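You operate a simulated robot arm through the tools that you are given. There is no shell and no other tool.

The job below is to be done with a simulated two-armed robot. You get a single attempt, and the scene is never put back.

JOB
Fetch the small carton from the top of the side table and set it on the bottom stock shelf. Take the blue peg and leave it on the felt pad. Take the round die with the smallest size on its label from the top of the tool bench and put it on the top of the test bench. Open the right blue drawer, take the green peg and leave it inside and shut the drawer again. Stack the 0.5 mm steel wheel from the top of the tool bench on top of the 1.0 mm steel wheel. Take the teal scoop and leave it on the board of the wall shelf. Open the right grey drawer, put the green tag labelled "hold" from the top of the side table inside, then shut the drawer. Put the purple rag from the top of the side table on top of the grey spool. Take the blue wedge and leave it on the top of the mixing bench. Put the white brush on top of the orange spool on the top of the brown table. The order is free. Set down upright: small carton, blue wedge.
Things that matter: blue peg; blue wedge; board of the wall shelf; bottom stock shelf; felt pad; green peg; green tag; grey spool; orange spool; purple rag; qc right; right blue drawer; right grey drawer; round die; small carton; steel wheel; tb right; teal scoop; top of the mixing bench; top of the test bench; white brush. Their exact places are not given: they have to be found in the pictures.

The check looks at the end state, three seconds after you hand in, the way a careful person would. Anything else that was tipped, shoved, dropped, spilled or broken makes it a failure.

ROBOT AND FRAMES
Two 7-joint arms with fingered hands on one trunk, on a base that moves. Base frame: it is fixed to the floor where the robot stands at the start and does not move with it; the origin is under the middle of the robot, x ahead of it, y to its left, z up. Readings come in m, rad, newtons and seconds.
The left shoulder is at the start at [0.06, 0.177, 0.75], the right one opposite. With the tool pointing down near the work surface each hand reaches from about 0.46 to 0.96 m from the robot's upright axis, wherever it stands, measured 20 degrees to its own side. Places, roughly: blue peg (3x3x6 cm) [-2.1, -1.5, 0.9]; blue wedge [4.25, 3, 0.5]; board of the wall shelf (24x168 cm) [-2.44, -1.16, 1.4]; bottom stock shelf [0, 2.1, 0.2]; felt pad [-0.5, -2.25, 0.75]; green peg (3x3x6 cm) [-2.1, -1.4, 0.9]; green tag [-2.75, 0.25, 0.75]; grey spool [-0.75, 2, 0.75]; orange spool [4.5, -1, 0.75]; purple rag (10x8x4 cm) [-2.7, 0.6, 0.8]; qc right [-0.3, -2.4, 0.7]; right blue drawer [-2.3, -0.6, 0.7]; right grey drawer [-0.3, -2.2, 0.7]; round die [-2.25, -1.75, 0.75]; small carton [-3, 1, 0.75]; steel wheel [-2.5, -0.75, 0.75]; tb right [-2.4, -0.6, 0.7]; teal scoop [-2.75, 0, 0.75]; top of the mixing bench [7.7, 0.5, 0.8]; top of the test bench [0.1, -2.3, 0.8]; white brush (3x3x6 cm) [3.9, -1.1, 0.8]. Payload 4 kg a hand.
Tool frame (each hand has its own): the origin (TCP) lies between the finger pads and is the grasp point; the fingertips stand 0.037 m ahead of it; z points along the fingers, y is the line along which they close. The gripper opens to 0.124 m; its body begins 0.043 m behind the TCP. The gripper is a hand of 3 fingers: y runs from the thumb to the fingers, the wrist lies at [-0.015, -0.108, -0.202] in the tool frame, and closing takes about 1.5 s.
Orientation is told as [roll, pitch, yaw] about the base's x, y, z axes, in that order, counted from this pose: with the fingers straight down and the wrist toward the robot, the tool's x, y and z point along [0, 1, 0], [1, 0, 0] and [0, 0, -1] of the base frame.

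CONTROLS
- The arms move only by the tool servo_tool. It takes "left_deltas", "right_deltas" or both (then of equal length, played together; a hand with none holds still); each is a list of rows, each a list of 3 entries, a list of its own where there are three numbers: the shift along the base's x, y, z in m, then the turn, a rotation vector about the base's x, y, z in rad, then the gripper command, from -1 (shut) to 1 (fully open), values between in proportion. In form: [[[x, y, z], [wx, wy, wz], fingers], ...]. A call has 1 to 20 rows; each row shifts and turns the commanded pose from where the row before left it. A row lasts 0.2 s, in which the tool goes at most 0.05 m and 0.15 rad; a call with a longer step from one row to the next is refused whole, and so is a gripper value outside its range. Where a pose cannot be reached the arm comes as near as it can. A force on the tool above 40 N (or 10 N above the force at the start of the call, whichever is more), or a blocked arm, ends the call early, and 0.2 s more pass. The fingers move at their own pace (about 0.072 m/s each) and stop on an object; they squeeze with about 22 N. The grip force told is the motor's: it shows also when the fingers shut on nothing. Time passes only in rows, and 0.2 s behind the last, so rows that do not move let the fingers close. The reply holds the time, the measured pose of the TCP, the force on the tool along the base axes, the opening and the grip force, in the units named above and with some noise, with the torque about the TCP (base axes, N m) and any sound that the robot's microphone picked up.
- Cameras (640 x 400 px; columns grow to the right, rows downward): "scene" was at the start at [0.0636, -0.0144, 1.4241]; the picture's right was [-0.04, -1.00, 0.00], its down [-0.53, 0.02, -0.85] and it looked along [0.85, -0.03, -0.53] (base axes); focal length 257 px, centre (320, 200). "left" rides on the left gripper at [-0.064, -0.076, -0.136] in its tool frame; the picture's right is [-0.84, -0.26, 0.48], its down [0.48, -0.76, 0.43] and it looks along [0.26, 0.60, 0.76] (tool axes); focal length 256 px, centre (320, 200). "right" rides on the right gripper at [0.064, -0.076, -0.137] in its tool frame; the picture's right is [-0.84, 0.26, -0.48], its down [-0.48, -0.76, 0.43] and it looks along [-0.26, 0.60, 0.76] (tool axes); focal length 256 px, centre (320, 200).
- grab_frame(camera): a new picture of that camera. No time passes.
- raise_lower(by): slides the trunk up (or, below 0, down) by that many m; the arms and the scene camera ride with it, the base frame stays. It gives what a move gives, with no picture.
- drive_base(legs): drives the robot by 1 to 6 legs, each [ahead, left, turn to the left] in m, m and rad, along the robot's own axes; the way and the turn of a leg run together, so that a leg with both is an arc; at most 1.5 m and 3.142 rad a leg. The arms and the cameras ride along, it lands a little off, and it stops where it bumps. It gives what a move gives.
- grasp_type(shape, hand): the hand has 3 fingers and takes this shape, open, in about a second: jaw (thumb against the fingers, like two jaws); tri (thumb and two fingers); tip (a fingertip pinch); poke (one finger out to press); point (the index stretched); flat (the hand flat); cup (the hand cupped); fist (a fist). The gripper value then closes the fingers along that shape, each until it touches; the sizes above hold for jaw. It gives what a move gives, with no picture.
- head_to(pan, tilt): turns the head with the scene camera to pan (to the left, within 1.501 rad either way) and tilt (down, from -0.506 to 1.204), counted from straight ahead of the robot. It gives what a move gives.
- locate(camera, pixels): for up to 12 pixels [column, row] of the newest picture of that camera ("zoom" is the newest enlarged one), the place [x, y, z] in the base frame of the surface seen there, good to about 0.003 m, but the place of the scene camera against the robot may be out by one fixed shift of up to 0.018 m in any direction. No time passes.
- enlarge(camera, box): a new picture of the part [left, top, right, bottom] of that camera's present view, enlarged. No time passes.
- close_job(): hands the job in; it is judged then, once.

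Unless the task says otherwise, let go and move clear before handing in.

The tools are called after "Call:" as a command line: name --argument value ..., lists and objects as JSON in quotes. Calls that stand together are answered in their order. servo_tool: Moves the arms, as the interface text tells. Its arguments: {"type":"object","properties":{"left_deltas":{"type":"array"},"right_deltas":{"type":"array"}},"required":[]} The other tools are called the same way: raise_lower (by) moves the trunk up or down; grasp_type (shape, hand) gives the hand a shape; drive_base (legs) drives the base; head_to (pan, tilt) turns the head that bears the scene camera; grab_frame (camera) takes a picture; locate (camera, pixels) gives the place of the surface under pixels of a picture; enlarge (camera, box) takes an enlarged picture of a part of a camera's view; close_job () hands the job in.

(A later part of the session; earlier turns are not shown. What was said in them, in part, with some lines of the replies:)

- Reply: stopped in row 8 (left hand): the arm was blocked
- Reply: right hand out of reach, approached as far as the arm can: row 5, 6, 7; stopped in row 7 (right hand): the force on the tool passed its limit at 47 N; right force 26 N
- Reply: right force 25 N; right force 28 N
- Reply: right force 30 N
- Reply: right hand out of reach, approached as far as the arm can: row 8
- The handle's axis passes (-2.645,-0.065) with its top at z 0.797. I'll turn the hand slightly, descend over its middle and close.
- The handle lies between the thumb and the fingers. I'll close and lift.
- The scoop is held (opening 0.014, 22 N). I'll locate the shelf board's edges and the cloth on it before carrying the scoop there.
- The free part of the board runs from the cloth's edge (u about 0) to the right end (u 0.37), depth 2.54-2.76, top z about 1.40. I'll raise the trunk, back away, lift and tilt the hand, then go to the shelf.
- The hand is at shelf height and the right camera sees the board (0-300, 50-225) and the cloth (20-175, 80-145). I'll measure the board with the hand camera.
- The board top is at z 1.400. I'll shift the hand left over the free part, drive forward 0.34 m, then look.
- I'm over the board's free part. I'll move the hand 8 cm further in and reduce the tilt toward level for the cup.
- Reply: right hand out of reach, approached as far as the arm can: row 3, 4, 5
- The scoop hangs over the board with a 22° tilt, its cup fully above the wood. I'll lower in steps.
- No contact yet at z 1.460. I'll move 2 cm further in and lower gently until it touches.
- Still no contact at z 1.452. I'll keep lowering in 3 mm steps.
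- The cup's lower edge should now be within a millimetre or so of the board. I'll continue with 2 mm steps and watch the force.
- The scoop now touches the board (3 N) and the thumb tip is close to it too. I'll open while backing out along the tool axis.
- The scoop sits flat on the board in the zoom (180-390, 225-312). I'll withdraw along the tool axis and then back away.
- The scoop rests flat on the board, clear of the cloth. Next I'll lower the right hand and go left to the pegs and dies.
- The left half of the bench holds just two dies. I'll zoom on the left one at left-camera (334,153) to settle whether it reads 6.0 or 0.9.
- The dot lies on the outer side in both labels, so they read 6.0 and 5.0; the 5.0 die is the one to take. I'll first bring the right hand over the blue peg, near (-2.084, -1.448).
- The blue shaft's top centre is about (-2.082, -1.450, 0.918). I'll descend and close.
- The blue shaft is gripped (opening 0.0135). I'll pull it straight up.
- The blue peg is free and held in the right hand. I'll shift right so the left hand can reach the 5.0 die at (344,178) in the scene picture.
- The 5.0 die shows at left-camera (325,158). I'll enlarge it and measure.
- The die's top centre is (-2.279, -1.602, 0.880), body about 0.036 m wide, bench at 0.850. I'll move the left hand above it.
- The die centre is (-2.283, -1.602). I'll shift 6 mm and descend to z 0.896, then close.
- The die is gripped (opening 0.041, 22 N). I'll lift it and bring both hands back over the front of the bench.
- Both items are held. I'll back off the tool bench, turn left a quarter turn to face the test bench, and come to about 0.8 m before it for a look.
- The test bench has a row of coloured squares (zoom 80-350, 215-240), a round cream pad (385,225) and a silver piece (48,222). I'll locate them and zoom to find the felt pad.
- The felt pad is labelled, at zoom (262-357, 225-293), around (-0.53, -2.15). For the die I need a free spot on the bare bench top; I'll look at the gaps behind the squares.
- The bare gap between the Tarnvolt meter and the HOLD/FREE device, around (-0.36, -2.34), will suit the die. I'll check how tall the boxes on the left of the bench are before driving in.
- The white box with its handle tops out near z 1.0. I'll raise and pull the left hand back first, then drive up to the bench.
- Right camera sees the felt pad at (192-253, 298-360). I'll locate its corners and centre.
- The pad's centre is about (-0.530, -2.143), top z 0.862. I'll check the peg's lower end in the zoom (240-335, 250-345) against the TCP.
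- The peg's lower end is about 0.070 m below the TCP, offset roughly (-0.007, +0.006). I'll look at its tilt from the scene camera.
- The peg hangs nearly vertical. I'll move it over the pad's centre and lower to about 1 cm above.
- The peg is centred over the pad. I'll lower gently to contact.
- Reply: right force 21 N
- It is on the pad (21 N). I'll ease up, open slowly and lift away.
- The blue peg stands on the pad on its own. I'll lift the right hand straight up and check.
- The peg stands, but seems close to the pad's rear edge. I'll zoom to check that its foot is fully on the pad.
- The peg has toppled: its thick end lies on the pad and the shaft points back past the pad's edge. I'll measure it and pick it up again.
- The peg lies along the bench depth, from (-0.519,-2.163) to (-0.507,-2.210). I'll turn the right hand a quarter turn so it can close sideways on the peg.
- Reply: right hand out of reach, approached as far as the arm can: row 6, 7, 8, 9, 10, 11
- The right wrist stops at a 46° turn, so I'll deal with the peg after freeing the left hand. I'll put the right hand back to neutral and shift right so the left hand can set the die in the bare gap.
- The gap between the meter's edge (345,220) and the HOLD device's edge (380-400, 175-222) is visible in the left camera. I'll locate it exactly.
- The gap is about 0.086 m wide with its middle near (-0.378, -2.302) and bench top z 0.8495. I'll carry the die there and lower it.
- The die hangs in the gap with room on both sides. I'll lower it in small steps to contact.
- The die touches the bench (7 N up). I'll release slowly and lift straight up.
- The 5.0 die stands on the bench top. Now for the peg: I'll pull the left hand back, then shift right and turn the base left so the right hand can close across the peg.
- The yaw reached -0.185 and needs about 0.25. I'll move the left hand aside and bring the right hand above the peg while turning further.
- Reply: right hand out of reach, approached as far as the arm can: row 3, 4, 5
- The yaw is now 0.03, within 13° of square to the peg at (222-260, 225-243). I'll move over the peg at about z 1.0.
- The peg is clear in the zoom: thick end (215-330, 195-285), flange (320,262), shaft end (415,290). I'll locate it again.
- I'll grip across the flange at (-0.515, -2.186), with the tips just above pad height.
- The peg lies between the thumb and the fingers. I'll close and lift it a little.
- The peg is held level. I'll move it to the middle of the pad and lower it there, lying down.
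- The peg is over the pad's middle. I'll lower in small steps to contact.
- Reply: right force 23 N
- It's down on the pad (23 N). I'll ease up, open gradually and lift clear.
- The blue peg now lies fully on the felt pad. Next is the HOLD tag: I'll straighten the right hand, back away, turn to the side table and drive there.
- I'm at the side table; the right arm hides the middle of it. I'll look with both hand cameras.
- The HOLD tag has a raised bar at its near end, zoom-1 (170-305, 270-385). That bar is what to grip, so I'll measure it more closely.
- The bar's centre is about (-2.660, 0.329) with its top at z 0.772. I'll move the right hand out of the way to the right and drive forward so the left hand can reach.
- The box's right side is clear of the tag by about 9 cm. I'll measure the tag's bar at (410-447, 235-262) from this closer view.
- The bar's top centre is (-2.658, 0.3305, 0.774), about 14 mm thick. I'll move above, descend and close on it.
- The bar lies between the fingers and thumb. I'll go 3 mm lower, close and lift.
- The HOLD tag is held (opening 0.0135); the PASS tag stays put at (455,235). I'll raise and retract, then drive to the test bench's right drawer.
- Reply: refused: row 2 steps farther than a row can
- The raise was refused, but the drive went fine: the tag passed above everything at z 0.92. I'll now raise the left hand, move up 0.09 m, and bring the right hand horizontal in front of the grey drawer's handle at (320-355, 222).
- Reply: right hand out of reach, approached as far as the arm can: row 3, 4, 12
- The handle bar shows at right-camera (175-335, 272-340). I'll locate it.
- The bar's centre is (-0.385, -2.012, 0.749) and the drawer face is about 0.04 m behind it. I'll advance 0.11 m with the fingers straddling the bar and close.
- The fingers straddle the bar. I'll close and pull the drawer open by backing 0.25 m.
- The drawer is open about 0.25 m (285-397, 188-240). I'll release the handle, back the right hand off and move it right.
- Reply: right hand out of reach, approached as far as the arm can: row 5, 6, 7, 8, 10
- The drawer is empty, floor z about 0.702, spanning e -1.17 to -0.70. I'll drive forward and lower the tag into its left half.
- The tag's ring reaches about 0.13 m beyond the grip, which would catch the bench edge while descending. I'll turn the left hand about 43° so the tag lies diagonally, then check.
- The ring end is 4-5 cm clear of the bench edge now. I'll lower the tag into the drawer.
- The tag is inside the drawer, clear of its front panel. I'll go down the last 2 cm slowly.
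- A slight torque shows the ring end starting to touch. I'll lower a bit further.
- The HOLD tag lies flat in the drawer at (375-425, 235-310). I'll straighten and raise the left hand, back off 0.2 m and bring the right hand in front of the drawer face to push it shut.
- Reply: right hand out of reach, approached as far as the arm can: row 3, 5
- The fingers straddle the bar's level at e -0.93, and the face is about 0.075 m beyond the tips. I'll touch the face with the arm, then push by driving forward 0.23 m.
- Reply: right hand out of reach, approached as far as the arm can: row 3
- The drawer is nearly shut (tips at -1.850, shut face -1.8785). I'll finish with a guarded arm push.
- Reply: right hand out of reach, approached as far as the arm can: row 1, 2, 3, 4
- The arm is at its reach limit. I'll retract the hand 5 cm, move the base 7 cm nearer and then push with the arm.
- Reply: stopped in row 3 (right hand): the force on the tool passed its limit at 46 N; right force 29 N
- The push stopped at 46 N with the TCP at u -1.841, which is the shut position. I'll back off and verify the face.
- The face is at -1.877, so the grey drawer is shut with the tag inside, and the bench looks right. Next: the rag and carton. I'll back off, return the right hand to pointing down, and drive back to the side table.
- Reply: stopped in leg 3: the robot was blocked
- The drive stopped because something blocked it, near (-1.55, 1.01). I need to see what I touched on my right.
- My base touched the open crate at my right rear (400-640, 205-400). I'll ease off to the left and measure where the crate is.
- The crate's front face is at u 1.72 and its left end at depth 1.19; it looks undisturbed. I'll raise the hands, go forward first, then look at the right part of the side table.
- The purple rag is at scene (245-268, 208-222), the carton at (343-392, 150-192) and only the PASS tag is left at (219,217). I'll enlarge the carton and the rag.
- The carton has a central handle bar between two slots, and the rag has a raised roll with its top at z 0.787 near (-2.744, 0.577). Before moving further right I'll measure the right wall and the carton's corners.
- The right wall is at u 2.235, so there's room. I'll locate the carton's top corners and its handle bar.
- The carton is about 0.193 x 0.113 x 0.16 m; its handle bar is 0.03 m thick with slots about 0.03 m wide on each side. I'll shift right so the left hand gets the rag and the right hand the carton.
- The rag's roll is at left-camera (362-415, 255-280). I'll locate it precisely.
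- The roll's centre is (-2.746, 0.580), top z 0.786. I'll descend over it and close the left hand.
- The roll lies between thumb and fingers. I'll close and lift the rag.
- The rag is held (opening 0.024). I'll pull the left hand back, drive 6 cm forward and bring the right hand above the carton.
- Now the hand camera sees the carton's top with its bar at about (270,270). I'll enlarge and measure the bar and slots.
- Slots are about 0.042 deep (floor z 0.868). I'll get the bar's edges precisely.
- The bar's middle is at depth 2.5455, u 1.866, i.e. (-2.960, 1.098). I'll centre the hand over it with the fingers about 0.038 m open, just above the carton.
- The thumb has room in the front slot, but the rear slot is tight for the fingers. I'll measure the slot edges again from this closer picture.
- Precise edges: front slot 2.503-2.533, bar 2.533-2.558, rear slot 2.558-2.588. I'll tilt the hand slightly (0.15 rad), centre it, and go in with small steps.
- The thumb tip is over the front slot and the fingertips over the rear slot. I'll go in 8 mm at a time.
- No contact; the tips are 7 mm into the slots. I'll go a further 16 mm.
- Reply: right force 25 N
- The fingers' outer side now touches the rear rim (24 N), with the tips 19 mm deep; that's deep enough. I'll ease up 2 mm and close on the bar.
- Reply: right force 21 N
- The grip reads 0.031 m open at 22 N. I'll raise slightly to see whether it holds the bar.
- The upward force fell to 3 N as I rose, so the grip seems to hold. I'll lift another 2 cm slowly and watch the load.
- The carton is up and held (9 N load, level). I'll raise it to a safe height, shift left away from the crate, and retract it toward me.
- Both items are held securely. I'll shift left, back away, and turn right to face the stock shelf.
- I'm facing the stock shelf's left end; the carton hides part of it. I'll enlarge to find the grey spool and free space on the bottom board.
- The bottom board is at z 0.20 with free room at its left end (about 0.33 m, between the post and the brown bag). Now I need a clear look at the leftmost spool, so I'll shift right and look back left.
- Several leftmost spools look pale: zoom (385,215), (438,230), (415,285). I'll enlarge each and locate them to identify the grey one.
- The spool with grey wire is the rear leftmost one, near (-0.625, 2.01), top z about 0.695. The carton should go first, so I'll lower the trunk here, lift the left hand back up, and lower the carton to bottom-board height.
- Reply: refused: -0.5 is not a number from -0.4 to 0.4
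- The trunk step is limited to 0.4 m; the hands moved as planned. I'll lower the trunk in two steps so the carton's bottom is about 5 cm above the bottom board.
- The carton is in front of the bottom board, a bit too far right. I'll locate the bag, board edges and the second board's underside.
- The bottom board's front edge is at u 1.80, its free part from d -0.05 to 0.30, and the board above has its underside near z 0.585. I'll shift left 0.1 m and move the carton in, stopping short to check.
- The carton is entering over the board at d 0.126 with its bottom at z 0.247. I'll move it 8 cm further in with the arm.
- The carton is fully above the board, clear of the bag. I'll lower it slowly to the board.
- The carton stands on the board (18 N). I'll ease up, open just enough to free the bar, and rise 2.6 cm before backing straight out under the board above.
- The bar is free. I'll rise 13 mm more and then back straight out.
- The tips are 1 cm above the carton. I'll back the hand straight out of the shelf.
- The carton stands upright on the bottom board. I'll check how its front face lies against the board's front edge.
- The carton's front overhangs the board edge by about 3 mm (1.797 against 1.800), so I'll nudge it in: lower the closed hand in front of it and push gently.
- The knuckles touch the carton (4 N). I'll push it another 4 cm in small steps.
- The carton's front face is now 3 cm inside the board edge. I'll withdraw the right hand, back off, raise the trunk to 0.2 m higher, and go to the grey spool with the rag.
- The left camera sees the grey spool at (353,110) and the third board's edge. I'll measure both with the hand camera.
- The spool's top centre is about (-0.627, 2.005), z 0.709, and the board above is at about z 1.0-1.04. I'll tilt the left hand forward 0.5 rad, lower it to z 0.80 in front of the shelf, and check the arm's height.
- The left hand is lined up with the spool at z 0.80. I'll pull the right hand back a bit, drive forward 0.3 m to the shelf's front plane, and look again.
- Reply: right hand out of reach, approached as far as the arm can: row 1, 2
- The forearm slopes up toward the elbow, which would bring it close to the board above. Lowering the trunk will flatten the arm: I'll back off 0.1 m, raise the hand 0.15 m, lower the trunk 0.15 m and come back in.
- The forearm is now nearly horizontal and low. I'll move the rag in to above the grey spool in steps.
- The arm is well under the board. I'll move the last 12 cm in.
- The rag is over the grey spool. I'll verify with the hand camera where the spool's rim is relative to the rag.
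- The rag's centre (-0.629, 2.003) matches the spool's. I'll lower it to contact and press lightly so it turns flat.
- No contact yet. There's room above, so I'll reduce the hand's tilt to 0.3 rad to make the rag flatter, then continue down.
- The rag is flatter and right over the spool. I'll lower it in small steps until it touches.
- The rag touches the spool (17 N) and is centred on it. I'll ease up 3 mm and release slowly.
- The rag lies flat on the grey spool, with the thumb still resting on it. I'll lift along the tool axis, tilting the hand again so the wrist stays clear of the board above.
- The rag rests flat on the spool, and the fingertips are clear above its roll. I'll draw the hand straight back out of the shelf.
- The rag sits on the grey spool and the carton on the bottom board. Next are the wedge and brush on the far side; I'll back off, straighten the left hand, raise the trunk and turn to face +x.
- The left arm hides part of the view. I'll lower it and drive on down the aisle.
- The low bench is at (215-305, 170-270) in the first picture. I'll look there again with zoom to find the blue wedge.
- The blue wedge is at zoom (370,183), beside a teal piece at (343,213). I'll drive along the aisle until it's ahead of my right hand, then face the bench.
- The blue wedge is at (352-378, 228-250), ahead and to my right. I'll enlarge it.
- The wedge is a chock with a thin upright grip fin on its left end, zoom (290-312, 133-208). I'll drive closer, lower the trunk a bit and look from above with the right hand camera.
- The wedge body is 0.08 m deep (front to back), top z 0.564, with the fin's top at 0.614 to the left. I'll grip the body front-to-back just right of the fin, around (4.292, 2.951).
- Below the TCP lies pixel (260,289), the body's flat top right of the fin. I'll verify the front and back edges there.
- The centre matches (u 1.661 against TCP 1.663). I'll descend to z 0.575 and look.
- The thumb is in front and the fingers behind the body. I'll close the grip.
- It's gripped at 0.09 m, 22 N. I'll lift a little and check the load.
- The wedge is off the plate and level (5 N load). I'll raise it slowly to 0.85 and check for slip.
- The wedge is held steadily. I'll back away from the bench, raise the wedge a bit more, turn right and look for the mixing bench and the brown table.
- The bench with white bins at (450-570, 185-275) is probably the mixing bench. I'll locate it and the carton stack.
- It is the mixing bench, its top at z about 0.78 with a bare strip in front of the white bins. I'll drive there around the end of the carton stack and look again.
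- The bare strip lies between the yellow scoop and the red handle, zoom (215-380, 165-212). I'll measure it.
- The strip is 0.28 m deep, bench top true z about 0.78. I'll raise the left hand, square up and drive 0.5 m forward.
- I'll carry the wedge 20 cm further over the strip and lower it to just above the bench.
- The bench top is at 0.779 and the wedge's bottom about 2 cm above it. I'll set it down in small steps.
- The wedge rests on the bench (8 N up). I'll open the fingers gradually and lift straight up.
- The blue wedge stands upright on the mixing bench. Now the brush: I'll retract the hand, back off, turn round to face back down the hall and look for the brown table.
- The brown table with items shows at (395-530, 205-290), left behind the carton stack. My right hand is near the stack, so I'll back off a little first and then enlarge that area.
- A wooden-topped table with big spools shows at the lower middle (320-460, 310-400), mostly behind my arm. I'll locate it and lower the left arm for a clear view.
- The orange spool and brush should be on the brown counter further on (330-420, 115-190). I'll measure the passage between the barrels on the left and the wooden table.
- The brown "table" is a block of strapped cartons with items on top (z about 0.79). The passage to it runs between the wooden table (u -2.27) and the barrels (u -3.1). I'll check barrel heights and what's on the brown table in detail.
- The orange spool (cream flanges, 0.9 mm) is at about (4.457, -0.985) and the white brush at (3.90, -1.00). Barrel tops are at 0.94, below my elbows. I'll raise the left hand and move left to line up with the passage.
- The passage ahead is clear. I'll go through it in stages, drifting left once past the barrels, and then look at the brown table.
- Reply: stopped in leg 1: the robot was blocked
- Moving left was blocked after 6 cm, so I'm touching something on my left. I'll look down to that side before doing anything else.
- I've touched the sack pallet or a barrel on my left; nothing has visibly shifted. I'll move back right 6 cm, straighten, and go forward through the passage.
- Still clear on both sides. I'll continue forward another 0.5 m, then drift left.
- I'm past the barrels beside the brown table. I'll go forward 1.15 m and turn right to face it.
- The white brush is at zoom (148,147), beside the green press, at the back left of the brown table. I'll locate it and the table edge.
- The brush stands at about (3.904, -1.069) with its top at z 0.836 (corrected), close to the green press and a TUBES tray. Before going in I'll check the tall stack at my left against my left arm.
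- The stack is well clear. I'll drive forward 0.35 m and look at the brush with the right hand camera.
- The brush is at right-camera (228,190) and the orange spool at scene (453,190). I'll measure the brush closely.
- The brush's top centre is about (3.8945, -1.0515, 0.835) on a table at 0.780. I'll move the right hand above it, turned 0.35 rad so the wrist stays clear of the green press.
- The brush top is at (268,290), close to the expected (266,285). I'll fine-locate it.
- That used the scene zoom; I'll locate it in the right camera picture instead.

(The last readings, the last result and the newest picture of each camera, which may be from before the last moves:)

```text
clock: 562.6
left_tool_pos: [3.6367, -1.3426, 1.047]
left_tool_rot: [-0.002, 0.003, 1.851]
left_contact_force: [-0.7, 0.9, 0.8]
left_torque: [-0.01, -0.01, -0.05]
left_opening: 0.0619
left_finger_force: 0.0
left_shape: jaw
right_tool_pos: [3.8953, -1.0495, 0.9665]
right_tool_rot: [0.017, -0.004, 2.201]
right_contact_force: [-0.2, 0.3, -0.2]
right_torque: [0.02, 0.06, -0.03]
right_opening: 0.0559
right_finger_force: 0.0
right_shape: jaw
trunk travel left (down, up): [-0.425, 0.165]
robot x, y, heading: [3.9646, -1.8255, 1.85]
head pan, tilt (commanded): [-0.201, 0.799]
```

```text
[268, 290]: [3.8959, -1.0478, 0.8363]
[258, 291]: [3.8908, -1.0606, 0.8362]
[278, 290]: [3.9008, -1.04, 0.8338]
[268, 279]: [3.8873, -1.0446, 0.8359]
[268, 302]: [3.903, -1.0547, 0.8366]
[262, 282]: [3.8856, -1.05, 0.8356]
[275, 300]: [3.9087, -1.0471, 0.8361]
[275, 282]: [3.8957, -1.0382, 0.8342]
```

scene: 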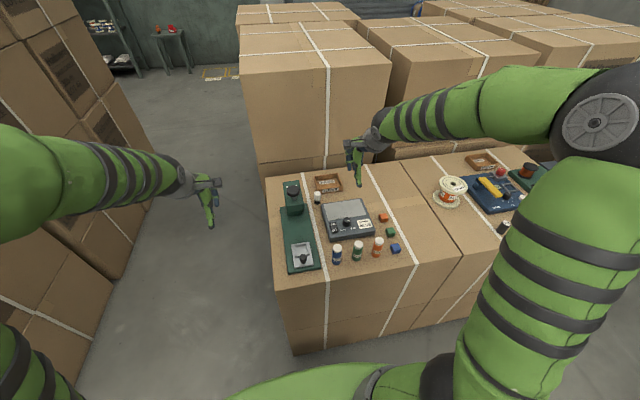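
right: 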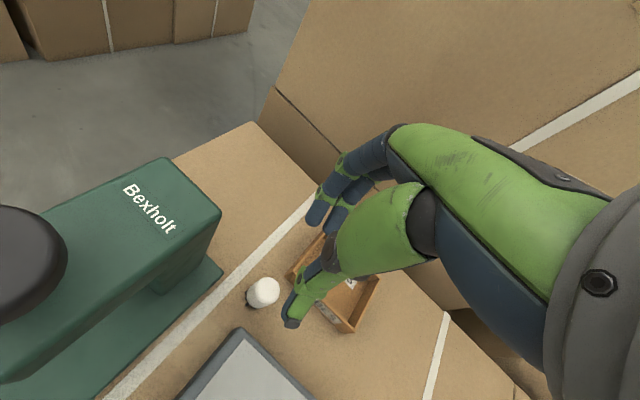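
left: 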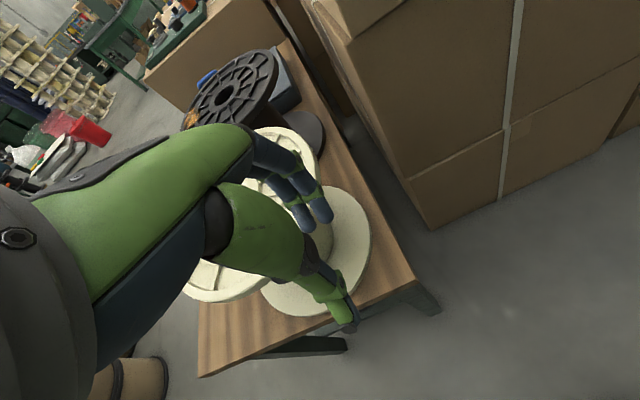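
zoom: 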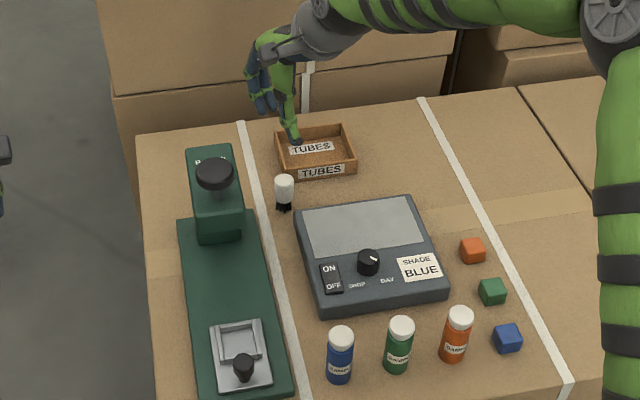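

The brush is centred exactly under the TCP. I'll descend to z 0.857 and close on its white body.

Call:
servo_tool --right_deltas '[[[0, 0, -0.04], [0, 0, 0], -0.1], [[0, 0, -0.04], [0, 0, 0], -0.1], [[0, 0, -0.028], [0, 0, 0], -0.1], [[0, 0, 0], [0, 0, 0], -0.3], [[0, 0, 0], [0, 0, 0], -0.6], [[0, 0, 0], [0, 0, 0], -1], [[0, 0, 0], [0, 0, 0], -1], [[0, 0, 0], [0, 0, 0], -1]]'

Call:
grab_frame --camera "right"

Call:
enlarge --camera "scene" --box '[270, 140, 370, 230]'

```text
clock: 564.4
left_tool_pos: [3.6364, -1.3428, 1.0467]
left_tool_rot: [-0.002, 0.001, 1.85]
left_contact_force: [0.0, 0.6, 0.8]
left_torque: [0.01, 0.04, 0.01]
left_opening: 0.0617
left_finger_force: 0.0
left_shape: jaw
right_tool_pos: [3.8951, -1.0509, 0.8594]
right_tool_rot: [0.018, -0.005, 2.201]
right_contact_force: [0.4, -0.2, 2.9]
right_torque: [0.0, -0.01, -0.01]
right_opening: 0.0226
right_finger_force: 21.6
right_shape: jaw
trunk travel left (down, up): [-0.425, 0.165]
robot x, y, heading: [3.966, -1.8258, 1.851]
head pan, tilt (commanded): [-0.201, 0.799]
```

```text
taken
```

right: 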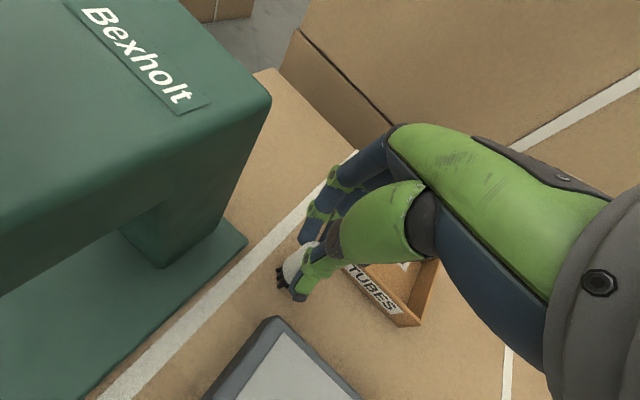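

```text
4.44 times, centred on (320, 185) of scene
```

zoom: 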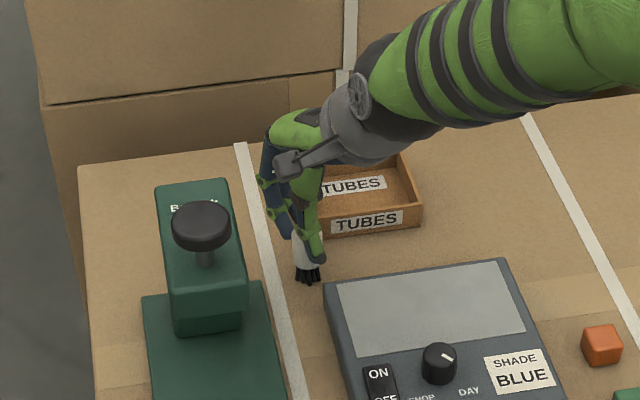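

The brush is gripped (opening 0.0226, 22 N). I'll lift it straight up.

Call:
servo_tool --right_deltas '[[[0, 0, 0.015], [0, 0, 0], -1], [[0, 0, 0.035], [0, 0, 0], -1], [[0, 0, 0.045], [0, 0, 0], -1], [[0, 0, 0.045], [0, 0, 0], -1], [[0, 0, 0.045], [0, 0, 0], -1]]'

Call:
grab_frame --camera "right"

Call:
enlarge --camera "scene" --box '[270, 110, 370, 230]'

```text
clock: 565.6
left_tool_pos: [3.6374, -1.3429, 1.0454]
left_tool_rot: [-0.001, 0.002, 1.85]
left_contact_force: [-0.2, 0.8, 0.5]
left_torque: [0.01, 0.0, 0.02]
left_opening: 0.0618
left_finger_force: 0.0
left_shape: jaw
right_tool_pos: [3.8954, -1.0506, 1.0454]
right_tool_rot: [0.018, -0.005, 2.201]
right_contact_force: [0.2, -0.3, -0.9]
right_torque: [0.0, 0.0, -0.03]
right_opening: 0.0227
right_finger_force: 22.4
right_shape: jaw
trunk travel left (down, up): [-0.425, 0.165]
robot x, y, heading: [3.96, -1.8263, 1.85]
head pan, tilt (commanded): [-0.201, 0.799]
```

```text
taken
```

right: 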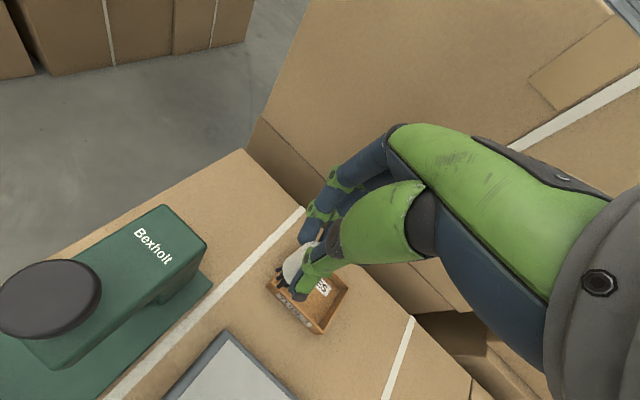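

```text
3.33 times, centred on (320, 170) of scene
```

zoom: 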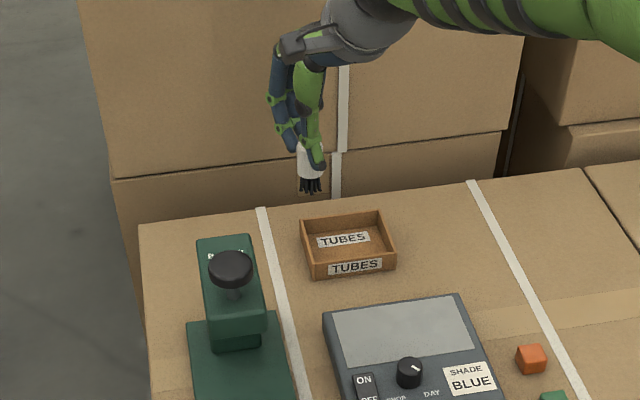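

The brush is held upright, its bristles 0.079 m below the TCP. I'll raise the left hand for clearance and move right along the table to the orange spool.

Call:
servo_tool --left_deltas '[[[0.01, -0.03, 0.035], [0, 0, 0], 0], [[0.01, -0.03, 0.035], [0, 0, 0], 0], [[0.01, -0.03, 0.035], [0, 0, 0], 0]]' --right_deltas '[[[0.005, -0.02, 0.02], [0, 0, -0.12], -1], [[0.005, -0.02, 0.02], [0, 0, -0.12], -1], [[0.005, -0.02, 0.0], [0, 0, -0.11], -1]]'

Call:
drive_base --legs '[[0, -0.5, 0]]'

Call:
grab_frame --camera "scene"

Call:
grab_frame --camera "right"

```text
clock: 566.4
left_tool_pos: [3.6668, -1.4349, 1.1525]
left_tool_rot: [-0.001, 0.002, 1.852]
left_contact_force: [-0.4, -0.8, -0.3]
left_torque: [0.02, -0.04, 0.02]
left_opening: 0.0616
left_finger_force: 0.0
left_shape: jaw
right_tool_pos: [3.912, -1.1111, 1.0867]
right_tool_rot: [0.016, -0.007, 1.848]
right_contact_force: [0.0, -0.7, 0.3]
right_torque: [-0.01, 0.03, 0.01]
right_opening: 0.0221
right_finger_force: 22.0
right_shape: jaw
trunk travel left (down, up): [-0.425, 0.165]
robot x, y, heading: [3.9615, -1.8299, 1.85]
head pan, tilt (commanded): [-0.201, 0.799]
```

```text
clock: 569.4
left_tool_pos: [4.1476, -1.2926, 1.1532]
left_tool_rot: [-0.001, 0.002, 1.857]
left_contact_force: [1.0, 0.3, -0.5]
left_torque: [0.01, -0.03, 0.02]
left_opening: 0.0619
left_finger_force: 0.0
left_shape: jaw
right_tool_pos: [4.3873, -0.9701, 1.0842]
right_tool_rot: [0.017, -0.005, 1.855]
right_contact_force: [-0.1, 0.1, 0.4]
right_torque: [-0.03, 0.02, 0.0]
right_opening: 0.0222
right_finger_force: 21.6
right_shape: jaw
trunk travel left (down, up): [-0.425, 0.165]
robot x, y, heading: [4.4445, -1.689, 1.856]
head pan, tilt (commanded): [-0.201, 0.799]
```

```text
taken
```

scene: 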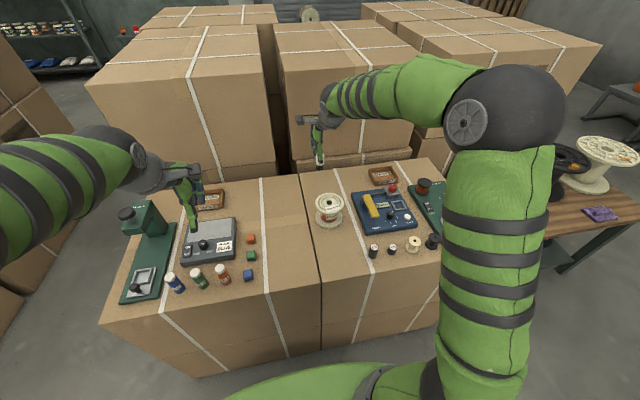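

```text
taken
```

right: 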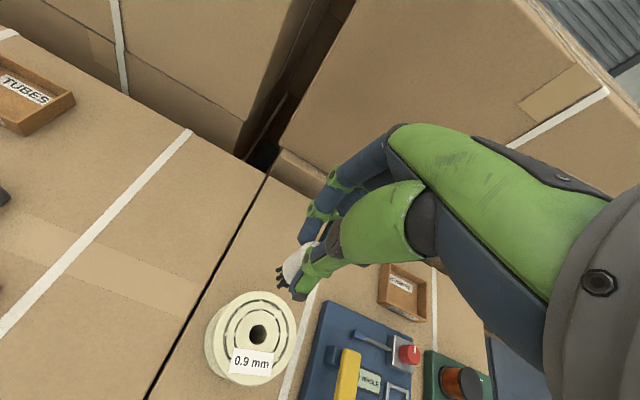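

The orange spool's top is at right-camera (205-300, 290-385), hole at (257,334). I'll measure it.

Call:
enlarge --camera "right" --box '[190, 280, 318, 400]'

Call:
locate --camera "right" --pixels '[[257, 334], [247, 327], [268, 325], [212, 335], [294, 320], [250, 294], [258, 376], [240, 340], [275, 340], [285, 300], [215, 365], [252, 362]]'

```text
3.33 times, centred on (254, 340) of right
```

zoom: 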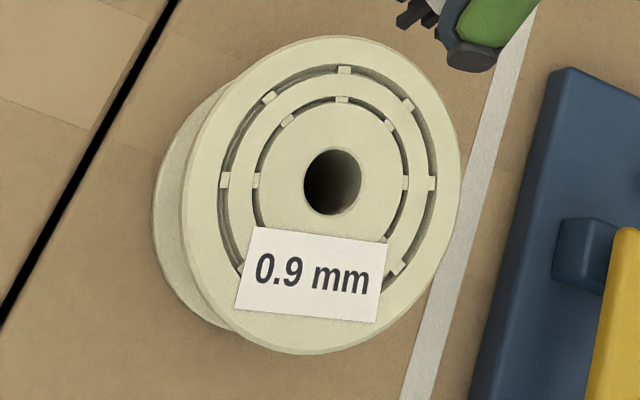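

```text
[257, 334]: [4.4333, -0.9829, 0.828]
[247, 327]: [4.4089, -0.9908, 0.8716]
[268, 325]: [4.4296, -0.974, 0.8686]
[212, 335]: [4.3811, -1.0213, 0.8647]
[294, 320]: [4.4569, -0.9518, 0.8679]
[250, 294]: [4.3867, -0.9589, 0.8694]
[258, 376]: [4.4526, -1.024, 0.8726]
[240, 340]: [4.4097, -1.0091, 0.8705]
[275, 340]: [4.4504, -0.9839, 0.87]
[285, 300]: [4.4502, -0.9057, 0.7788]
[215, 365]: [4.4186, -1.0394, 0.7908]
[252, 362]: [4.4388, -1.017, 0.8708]
```

The spool's top is at z 0.870 with its centre near (4.423, -0.990), radius about 0.05. I'll bring the brush above it and check from both cameras.

Call:
servo_tool --right_deltas '[[[0.018, -0.01, -0.02], [0, 0, 0], -1], [[0.0177, -0.0104, -0.03], [0, 0, 0], -1], [[0, 0, -0.034], [0, 0, 0], -1], [[0, 0, 0], [0, 0, 0], -1]]'

Call:
grab_frame --camera "right"

Call:
enlarge --camera "right" --box '[230, 220, 358, 330]'

Call:
enlarge --camera "scene" --box '[280, 130, 380, 240]'

```text
clock: 570.4
left_tool_pos: [4.147, -1.2937, 1.1512]
left_tool_rot: [-0.001, 0.003, 1.854]
left_contact_force: [-0.1, -0.8, -0.5]
left_torque: [-0.02, 0.01, -0.01]
left_opening: 0.0615
left_finger_force: 0.0
left_shape: jaw
right_tool_pos: [4.4233, -0.9921, 1.0007]
right_tool_rot: [0.017, -0.006, 1.854]
right_contact_force: [-0.2, -0.9, -0.7]
right_torque: [0.0, -0.05, 0.0]
right_opening: 0.0225
right_finger_force: 22.4
right_shape: jaw
trunk travel left (down, up): [-0.425, 0.165]
robot x, y, heading: [4.441, -1.6899, 1.856]
head pan, tilt (commanded): [-0.201, 0.799]
```

```text
taken
```

right: 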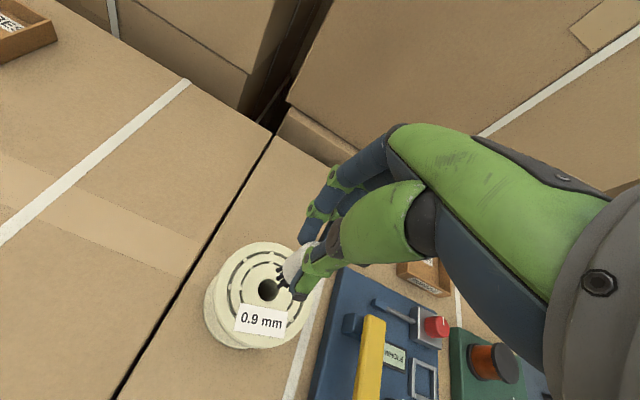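

```text
3.64 times, centred on (294, 275) of right
```

zoom: 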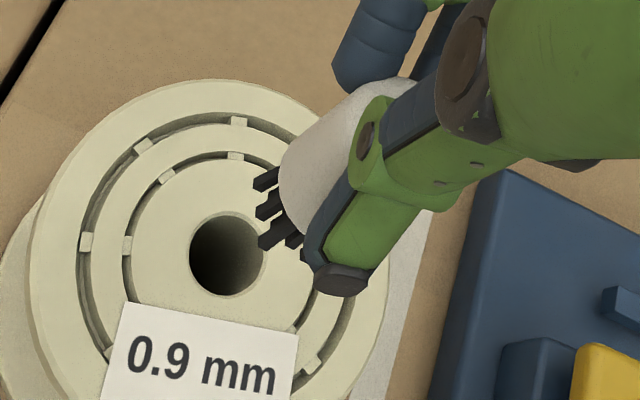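

```text
3.64 times, centred on (330, 185) of scene
```

zoom: 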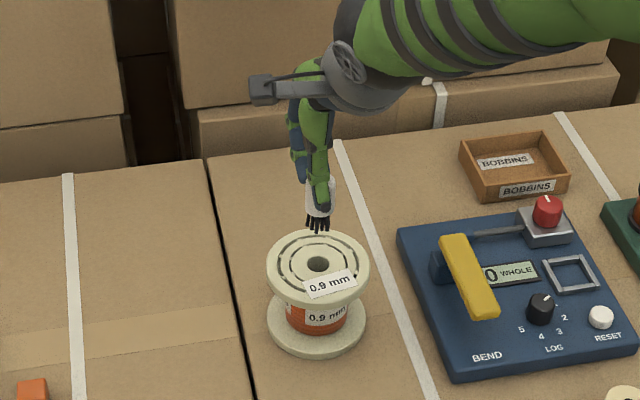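

By projection the hole's centre is at about (4.428, -0.995), 5 mm from the TCP. I'll correct and lower to just above the spool.

Call:
servo_tool --right_deltas '[[[0.0045, -0.003, -0.02], [0, 0, 0], -1], [[0, 0, -0.018], [0, 0, 0], -1], [[0, 0, 0], [0, 0, 0], -1]]'

Call:
grab_frame --camera "right"

Call:
enlarge --camera "right" --box '[230, 220, 358, 330]'

Call:
enlarge --camera "scene" --box '[290, 150, 370, 240]'

```text
clock: 571.2
left_tool_pos: [4.1455, -1.2943, 1.1523]
left_tool_rot: [-0.001, 0.003, 1.856]
left_contact_force: [0.3, -0.2, 0.6]
left_torque: [-0.01, 0.0, 0.0]
left_opening: 0.0619
left_finger_force: 0.1
left_shape: jaw
right_tool_pos: [4.427, -0.9938, 0.9645]
right_tool_rot: [0.019, -0.006, 1.856]
right_contact_force: [-0.5, 0.4, -0.5]
right_torque: [0.01, 0.01, -0.02]
right_opening: 0.0222
right_finger_force: 22.3
right_shape: jaw
trunk travel left (down, up): [-0.425, 0.165]
robot x, y, heading: [4.4446, -1.6872, 1.856]
head pan, tilt (commanded): [-0.201, 0.799]
```

```text
taken
```

right: 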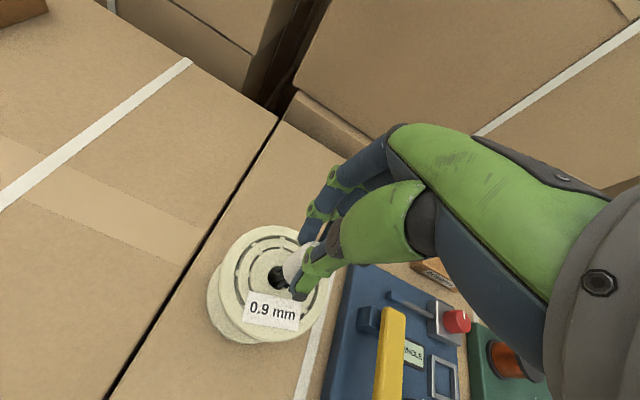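

```text
3.64 times, centred on (294, 275) of right
```

zoom: 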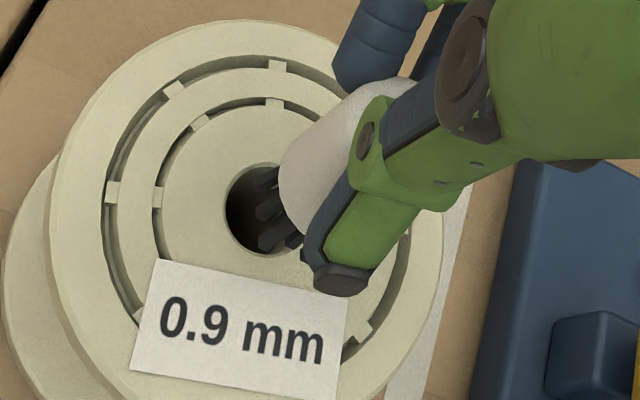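

```text
4.44 times, centred on (330, 195) of scene
```

zoom: 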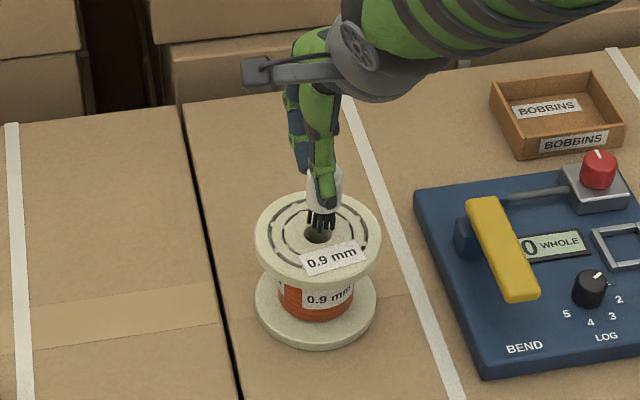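

The bristle ring is nearly as wide as the spool's hole, so I'd rather stand the brush on the flat ring beside the hole. I'll shift 2 cm to the left, clear of the label, and check.

Call:
servo_tool --right_deltas '[[[-0.0098, -0.0027, 0.0], [0, 0, 0], -1], [[-0.0098, -0.0027, 0], [0, 0, 0], -1], [[0, 0, 0], [0, 0, 0], -1]]'

Call:
grab_frame --camera "right"

Call:
enlarge --camera "right" --box '[240, 230, 350, 320]'

Call:
enlarge --camera "scene" --box '[300, 160, 360, 220]'

```text
clock: 572.0
left_tool_pos: [4.1476, -1.2931, 1.1525]
left_tool_rot: [-0.002, 0.001, 1.856]
left_contact_force: [0.1, 0.6, 0.6]
left_torque: [-0.05, 0.0, 0.03]
left_opening: 0.0619
left_finger_force: 0.1
left_shape: jaw
right_tool_pos: [4.4084, -0.998, 0.9625]
right_tool_rot: [0.017, -0.006, 1.855]
right_contact_force: [0.6, 0.0, -0.3]
right_torque: [-0.01, -0.02, 0.0]
right_opening: 0.0222
right_finger_force: 22.6
right_shape: jaw
trunk travel left (down, up): [-0.425, 0.165]
robot x, y, heading: [4.4449, -1.6889, 1.86]
head pan, tilt (commanded): [-0.201, 0.799]
```

```text
taken
```

right: 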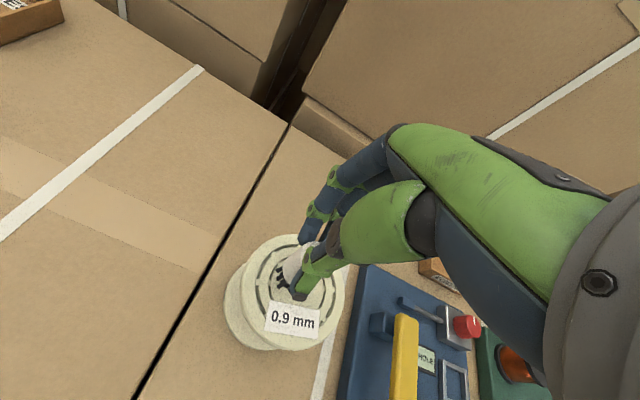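

```text
4.44 times, centred on (295, 275) of right
```

zoom: 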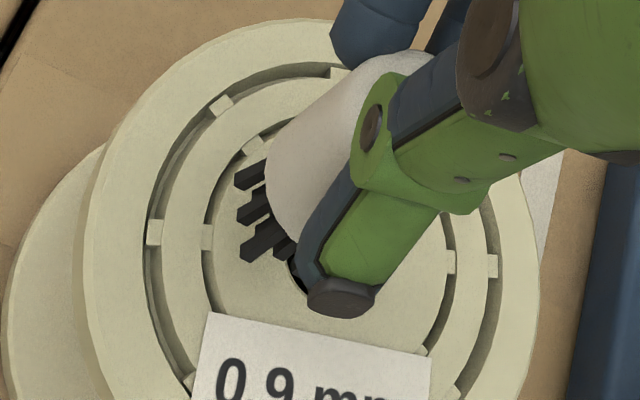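

```text
6.67 times, centred on (330, 190) of scene
```

zoom: 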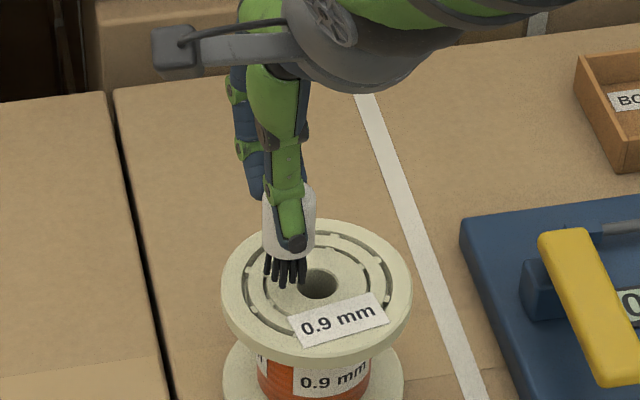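

The bristles are over the flat ring left of the hole. I'll lower in millimetre steps to a light contact.

Call:
servo_tool --right_deltas '[[[0, 0, -0.006], [0, 0, 0], -1], [[0, 0, -0.003], [0, 0, 0], -1], [[0, 0, 0], [0, 0, 0], -1]]'

Call:
servo_tool --right_deltas '[[[0, 0, -0.002], [0, 0, 0], -1], [[0, 0, 0], [0, 0, 0], -1]]'

```text
clock: 572.8
left_tool_pos: [4.1461, -1.2934, 1.1524]
left_tool_rot: [-0.002, 0.001, 1.856]
left_contact_force: [-0.8, -0.2, 0.2]
left_torque: [-0.02, 0.02, -0.01]
left_opening: 0.0618
left_finger_force: 0.1
left_shape: jaw
right_tool_pos: [4.409, -0.9994, 0.9544]
right_tool_rot: [0.019, -0.007, 1.854]
right_contact_force: [0.0, 0.3, 0.3]
right_torque: [-0.03, 0.02, -0.02]
right_opening: 0.0223
right_finger_force: 21.6
right_shape: jaw
trunk travel left (down, up): [-0.425, 0.165]
robot x, y, heading: [4.4442, -1.6856, 1.856]
head pan, tilt (commanded): [-0.201, 0.799]
```

```text
clock: 573.4
left_tool_pos: [4.1461, -1.2939, 1.1518]
left_tool_rot: [-0.002, 0.001, 1.855]
left_contact_force: [0.2, 0.2, -0.4]
left_torque: [0.03, 0.02, 0.05]
left_opening: 0.0619
left_finger_force: 0.2
left_shape: jaw
right_tool_pos: [4.4088, -0.9992, 0.9521]
right_tool_rot: [0.016, -0.005, 1.855]
right_contact_force: [0.9, -1.7, 0.2]
right_torque: [0.02, 0.01, 0.0]
right_opening: 0.0224
right_finger_force: 22.3
right_shape: jaw
trunk travel left (down, up): [-0.425, 0.165]
robot x, y, heading: [4.4454, -1.6864, 1.859]
head pan, tilt (commanded): [-0.201, 0.799]
```

Call:
servo_tool --right_deltas '[[[0, 0, -0.0015], [0, 0, 0], -1], [[0, 0, 0], [0, 0, 0], -1]]'

Call:
servo_tool --right_deltas '[[[0, 0, -0.0015], [0, 0, 0], -1], [[0, 0, 0], [0, 0, 0], -1]]'

```text
clock: 574.0
left_tool_pos: [4.1467, -1.294, 1.1526]
left_tool_rot: [-0.003, 0.002, 1.856]
left_contact_force: [-0.7, 0.2, -0.1]
left_torque: [-0.03, -0.01, 0.02]
left_opening: 0.0616
left_finger_force: 0.2
left_shape: jaw
right_tool_pos: [4.4095, -0.9999, 0.9515]
right_tool_rot: [0.018, -0.005, 1.854]
right_contact_force: [0.0, 0.1, -0.9]
right_torque: [-0.01, -0.04, -0.01]
right_opening: 0.0224
right_finger_force: 21.9
right_shape: jaw
trunk travel left (down, up): [-0.425, 0.165]
robot x, y, heading: [4.4464, -1.6888, 1.857]
head pan, tilt (commanded): [-0.201, 0.799]
```

```text
clock: 574.6
left_tool_pos: [4.1461, -1.2934, 1.1539]
left_tool_rot: [-0.003, 0.004, 1.854]
left_contact_force: [-0.2, 0.3, 0.5]
left_torque: [0.02, -0.01, 0.03]
left_opening: 0.0619
left_finger_force: 0.0
left_shape: jaw
right_tool_pos: [4.4073, -0.9991, 0.9493]
right_tool_rot: [0.017, -0.008, 1.857]
right_contact_force: [-0.3, 0.2, 4.5]
right_torque: [-0.01, -0.01, -0.02]
right_opening: 0.0224
right_finger_force: 22.0
right_shape: jaw
trunk travel left (down, up): [-0.425, 0.165]
robot x, y, heading: [4.4438, -1.6877, 1.86]
head pan, tilt (commanded): [-0.201, 0.799]
```

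Light contact now (4.5 N). I'll open the fingers very gradually and look before moving away.

Call:
servo_tool --right_deltas '[[[0, 0, 0], [0, 0, 0], -0.62], [[0, 0, 0], [0, 0, 0], -0.58], [[0, 0, 0], [0, 0, 0], -0.52], [[0, 0, 0], [0, 0, 0], -0.45], [[0, 0, 0], [0, 0, 0], -0.35], [[0, 0, 0], [0, 0, 0], -0.2], [[0, 0, 0], [0, 0, 0], -0.05], [[0, 0, 0], [0, 0, 0], 0.0], [[0, 0, 0], [0, 0, 0], 0.0]]'

Call:
grab_frame --camera "right"

Call:
enlarge --camera "right" --box '[240, 230, 350, 320]'

Call:
enlarge --camera "scene" --box '[300, 160, 360, 220]'

```text
clock: 576.6
left_tool_pos: [4.1471, -1.2947, 1.1526]
left_tool_rot: [-0.001, 0.003, 1.857]
left_contact_force: [0.6, -0.1, -0.2]
left_torque: [0.0, -0.01, 0.01]
left_opening: 0.0617
left_finger_force: 0.0
left_shape: jaw
right_tool_pos: [4.4084, -0.9997, 0.9496]
right_tool_rot: [0.019, -0.007, 1.856]
right_contact_force: [0.2, -0.5, 0.0]
right_torque: [0.01, 0.02, 0.02]
right_opening: 0.0615
right_finger_force: 0.1
right_shape: jaw
trunk travel left (down, up): [-0.425, 0.165]
robot x, y, heading: [4.4424, -1.6868, 1.855]
head pan, tilt (commanded): [-0.201, 0.799]
```

```text
taken
```

right: 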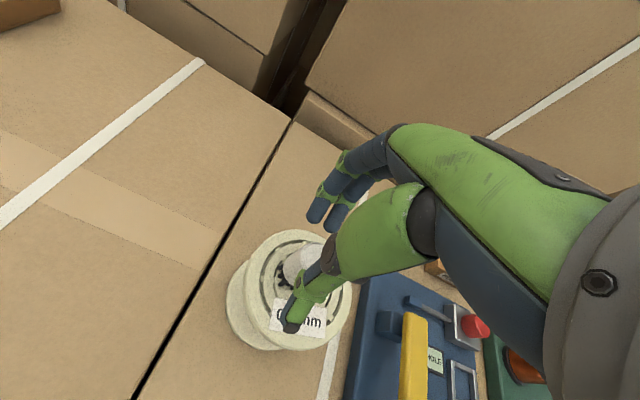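

```text
4.44 times, centred on (295, 275) of right
```

zoom: 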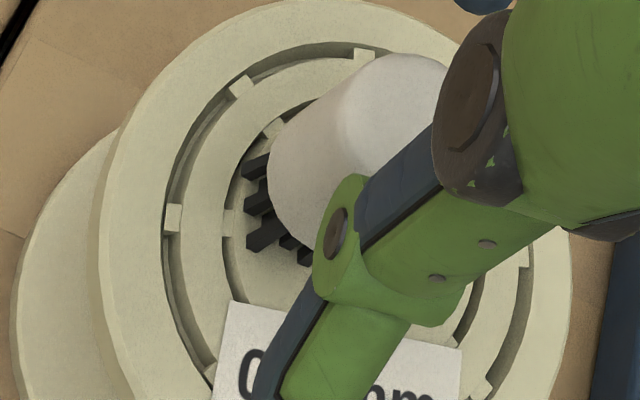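

```text
6.67 times, centred on (330, 190) of scene
```

zoom: 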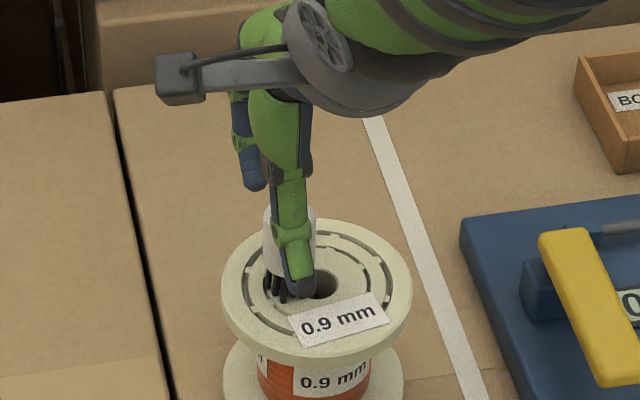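

The brush stands upright on the spool on its own. I'll raise the hand straight up slowly.

Call:
servo_tool --right_deltas '[[[0, 0, 0.01], [0, 0, 0], 0.0], [[0, 0, 0.015], [0, 0, 0], 0.0], [[0, 0, 0.02], [0, 0, 0], 0.0], [[0, 0, 0.03], [0, 0, 0], 0.0], [[0, 0, 0.04], [0, 0, 0], 0.0], [[0, 0, 0.04], [0, 0, 0], 0.0]]'

Call:
grab_frame --camera "right"

Call:
enlarge --camera "scene" --box '[280, 130, 380, 240]'

```text
clock: 578.0
left_tool_pos: [4.1467, -1.2943, 1.1524]
left_tool_rot: [-0.002, 0.001, 1.856]
left_contact_force: [0.3, 0.4, 0.6]
left_torque: [0.04, -0.02, 0.02]
left_opening: 0.0617
left_finger_force: 0.0
left_shape: jaw
right_tool_pos: [4.4089, -0.9984, 1.1042]
right_tool_rot: [0.017, -0.005, 1.855]
right_contact_force: [-1.3, 0.5, 0.8]
right_torque: [0.02, 0.04, 0.0]
right_opening: 0.0619
right_finger_force: 0.2
right_shape: jaw
trunk travel left (down, up): [-0.425, 0.165]
robot x, y, heading: [4.4441, -1.6881, 1.86]
head pan, tilt (commanded): [-0.201, 0.799]
```

```text
taken
```

right: 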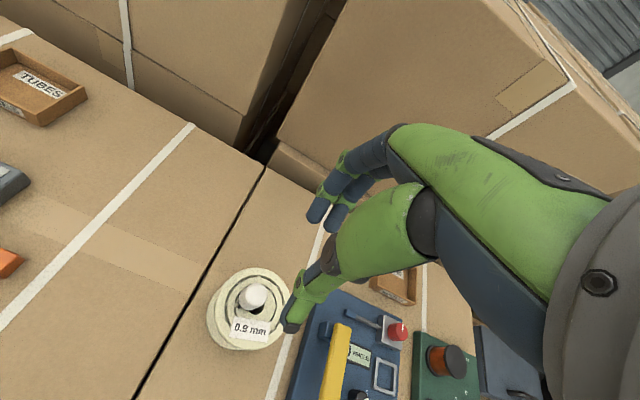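

```text
3.64 times, centred on (330, 185) of scene
```

zoom: 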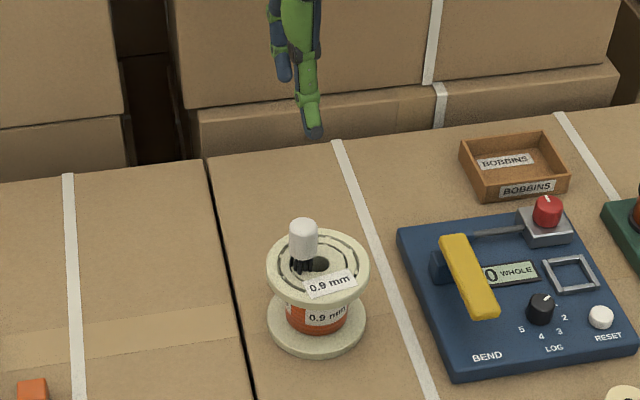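

The white brush stands on the orange spool. I'll back the robot away from the table and take a last look before handing in.

Call:
servo_tool --right_deltas '[[[0.011, -0.0385, 0.02], [0, 0, 0], 0.0], [[0.011, -0.0385, 0.02], [0, 0, 0], 0.0], [[0.011, -0.0385, 0.0], [0, 0, 0], 0.0]]'

Call:
drive_base --legs '[[-0.3, 0, 0]]'

Call:
head_to --pan -0.1 --tilt 0.6

Call:
grab_frame --camera "scene"

Call:
enlarge --camera "scene" --box '[180, 130, 440, 290]'

```text
clock: 578.8
left_tool_pos: [4.1473, -1.294, 1.1524]
left_tool_rot: [-0.003, 0.001, 1.854]
left_contact_force: [-0.2, 0.0, -0.4]
left_torque: [0.02, 0.06, -0.02]
left_opening: 0.062
left_finger_force: 0.1
left_shape: jaw
right_tool_pos: [4.4426, -1.1151, 1.1449]
right_tool_rot: [0.016, -0.006, 1.856]
right_contact_force: [0.1, -0.4, -0.6]
right_torque: [0.01, 0.01, -0.02]
right_opening: 0.0618
right_finger_force: 0.0
right_shape: jaw
trunk travel left (down, up): [-0.425, 0.165]
robot x, y, heading: [4.4435, -1.6888, 1.864]
head pan, tilt (commanded): [-0.201, 0.799]
```

```text
clock: 580.8
left_tool_pos: [4.2319, -1.584, 1.1526]
left_tool_rot: [-0.003, 0.0, 1.856]
left_contact_force: [-0.5, -0.5, -0.1]
left_torque: [0.01, -0.03, 0.04]
left_opening: 0.0621
left_finger_force: 0.0
left_shape: jaw
right_tool_pos: [4.5291, -1.4045, 1.1446]
right_tool_rot: [0.016, -0.006, 1.854]
right_contact_force: [0.0, 0.2, -0.3]
right_torque: [0.02, -0.03, 0.03]
right_opening: 0.0617
right_finger_force: 0.0
right_shape: jaw
trunk travel left (down, up): [-0.425, 0.165]
robot x, y, heading: [4.533, -1.9773, 1.864]
head pan, tilt (commanded): [-0.201, 0.799]
```

```text
clock: 581.6
left_tool_pos: [4.2326, -1.5839, 1.1525]
left_tool_rot: [-0.002, 0.002, 1.854]
left_contact_force: [-0.1, 0.0, -0.1]
left_torque: [0.01, -0.01, 0.0]
left_opening: 0.0617
left_finger_force: 0.0
left_shape: jaw
right_tool_pos: [4.5266, -1.4034, 1.144]
right_tool_rot: [0.016, -0.005, 1.856]
right_contact_force: [-0.5, -0.1, 0.3]
right_torque: [0.02, -0.01, 0.02]
right_opening: 0.0617
right_finger_force: 0.1
right_shape: jaw
trunk travel left (down, up): [-0.425, 0.165]
robot x, y, heading: [4.5273, -1.9776, 1.855]
head pan, tilt (commanded): [-0.099, 0.6]
```

```text
taken
```

scene: 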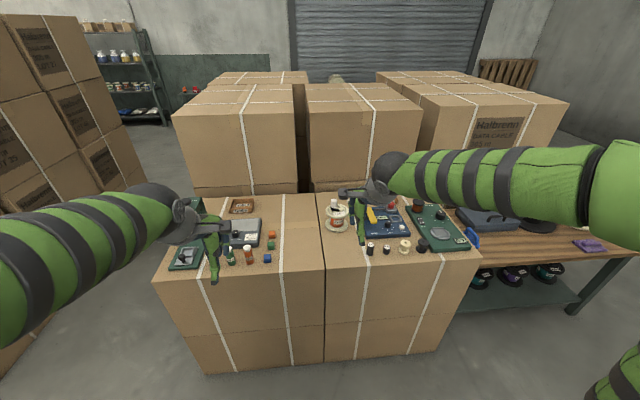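

```text
2.46 times, centred on (310, 210) of scene
```

zoom: 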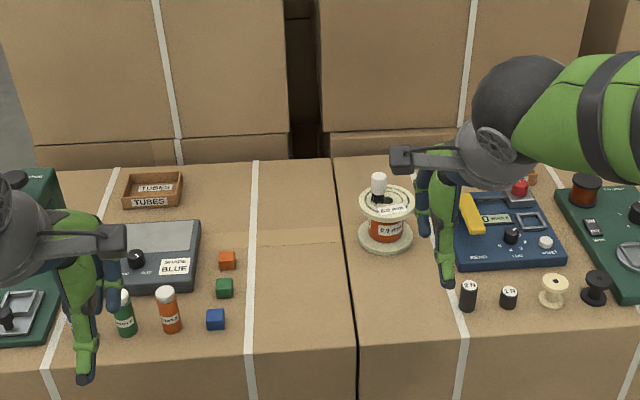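

The brush still stands on the spool and both hands are clear and empty. Every item was in place when I last saw it, so I'm handing the job in.

Call:
close_job

```text
The job is handed in.
```

I did all ten parts of the job and handed it in. Each item was in place the last time I looked at it; I didn't go back for a final round before handing in.

| Item | Where it ended up |
|---|---|
| 0.5 mm steel wheel | Stacked on the 1.0 mm wheel, in the right-hand bin of the blue box on the tool bench |
| Green peg | Standing in the right blue drawer, which is shut |
| Teal scoop | Flat on the wall shelf, clear of the cloth already there |
| Round die 5.0 (the only other one was 6.0) | On the bare top of the test bench |
| Blue peg | Lying on the felt pad |
| Green "hold" tag | In the right grey drawer, which is shut |
| Small carton | Upright on the bottom stock shelf, at the left end |
| Purple rag | Flat on top of the grey spool |
| Blue wedge | Upright on the top of the mixing bench |
| White brush | Standing on the orange spool, beside its centre hole |

- **Blue peg:** it fell over after I first stood it on the pad. I picked it up and laid it flat in the middle instead, so it isn't standing.
- **Bumps:** the base touched two things while driving. One was the open crate beside the side table; the other was a barrel or the sack pallet near the mixing bench. Nothing looked moved either time.
- **Pushes while placing:** my fingers pressed lightly (about 9 N) on the back wall of the wheel's bin. I also nudged the carton about 4 cm further in after setting it down, because it stuck out slightly over the shelf edge.
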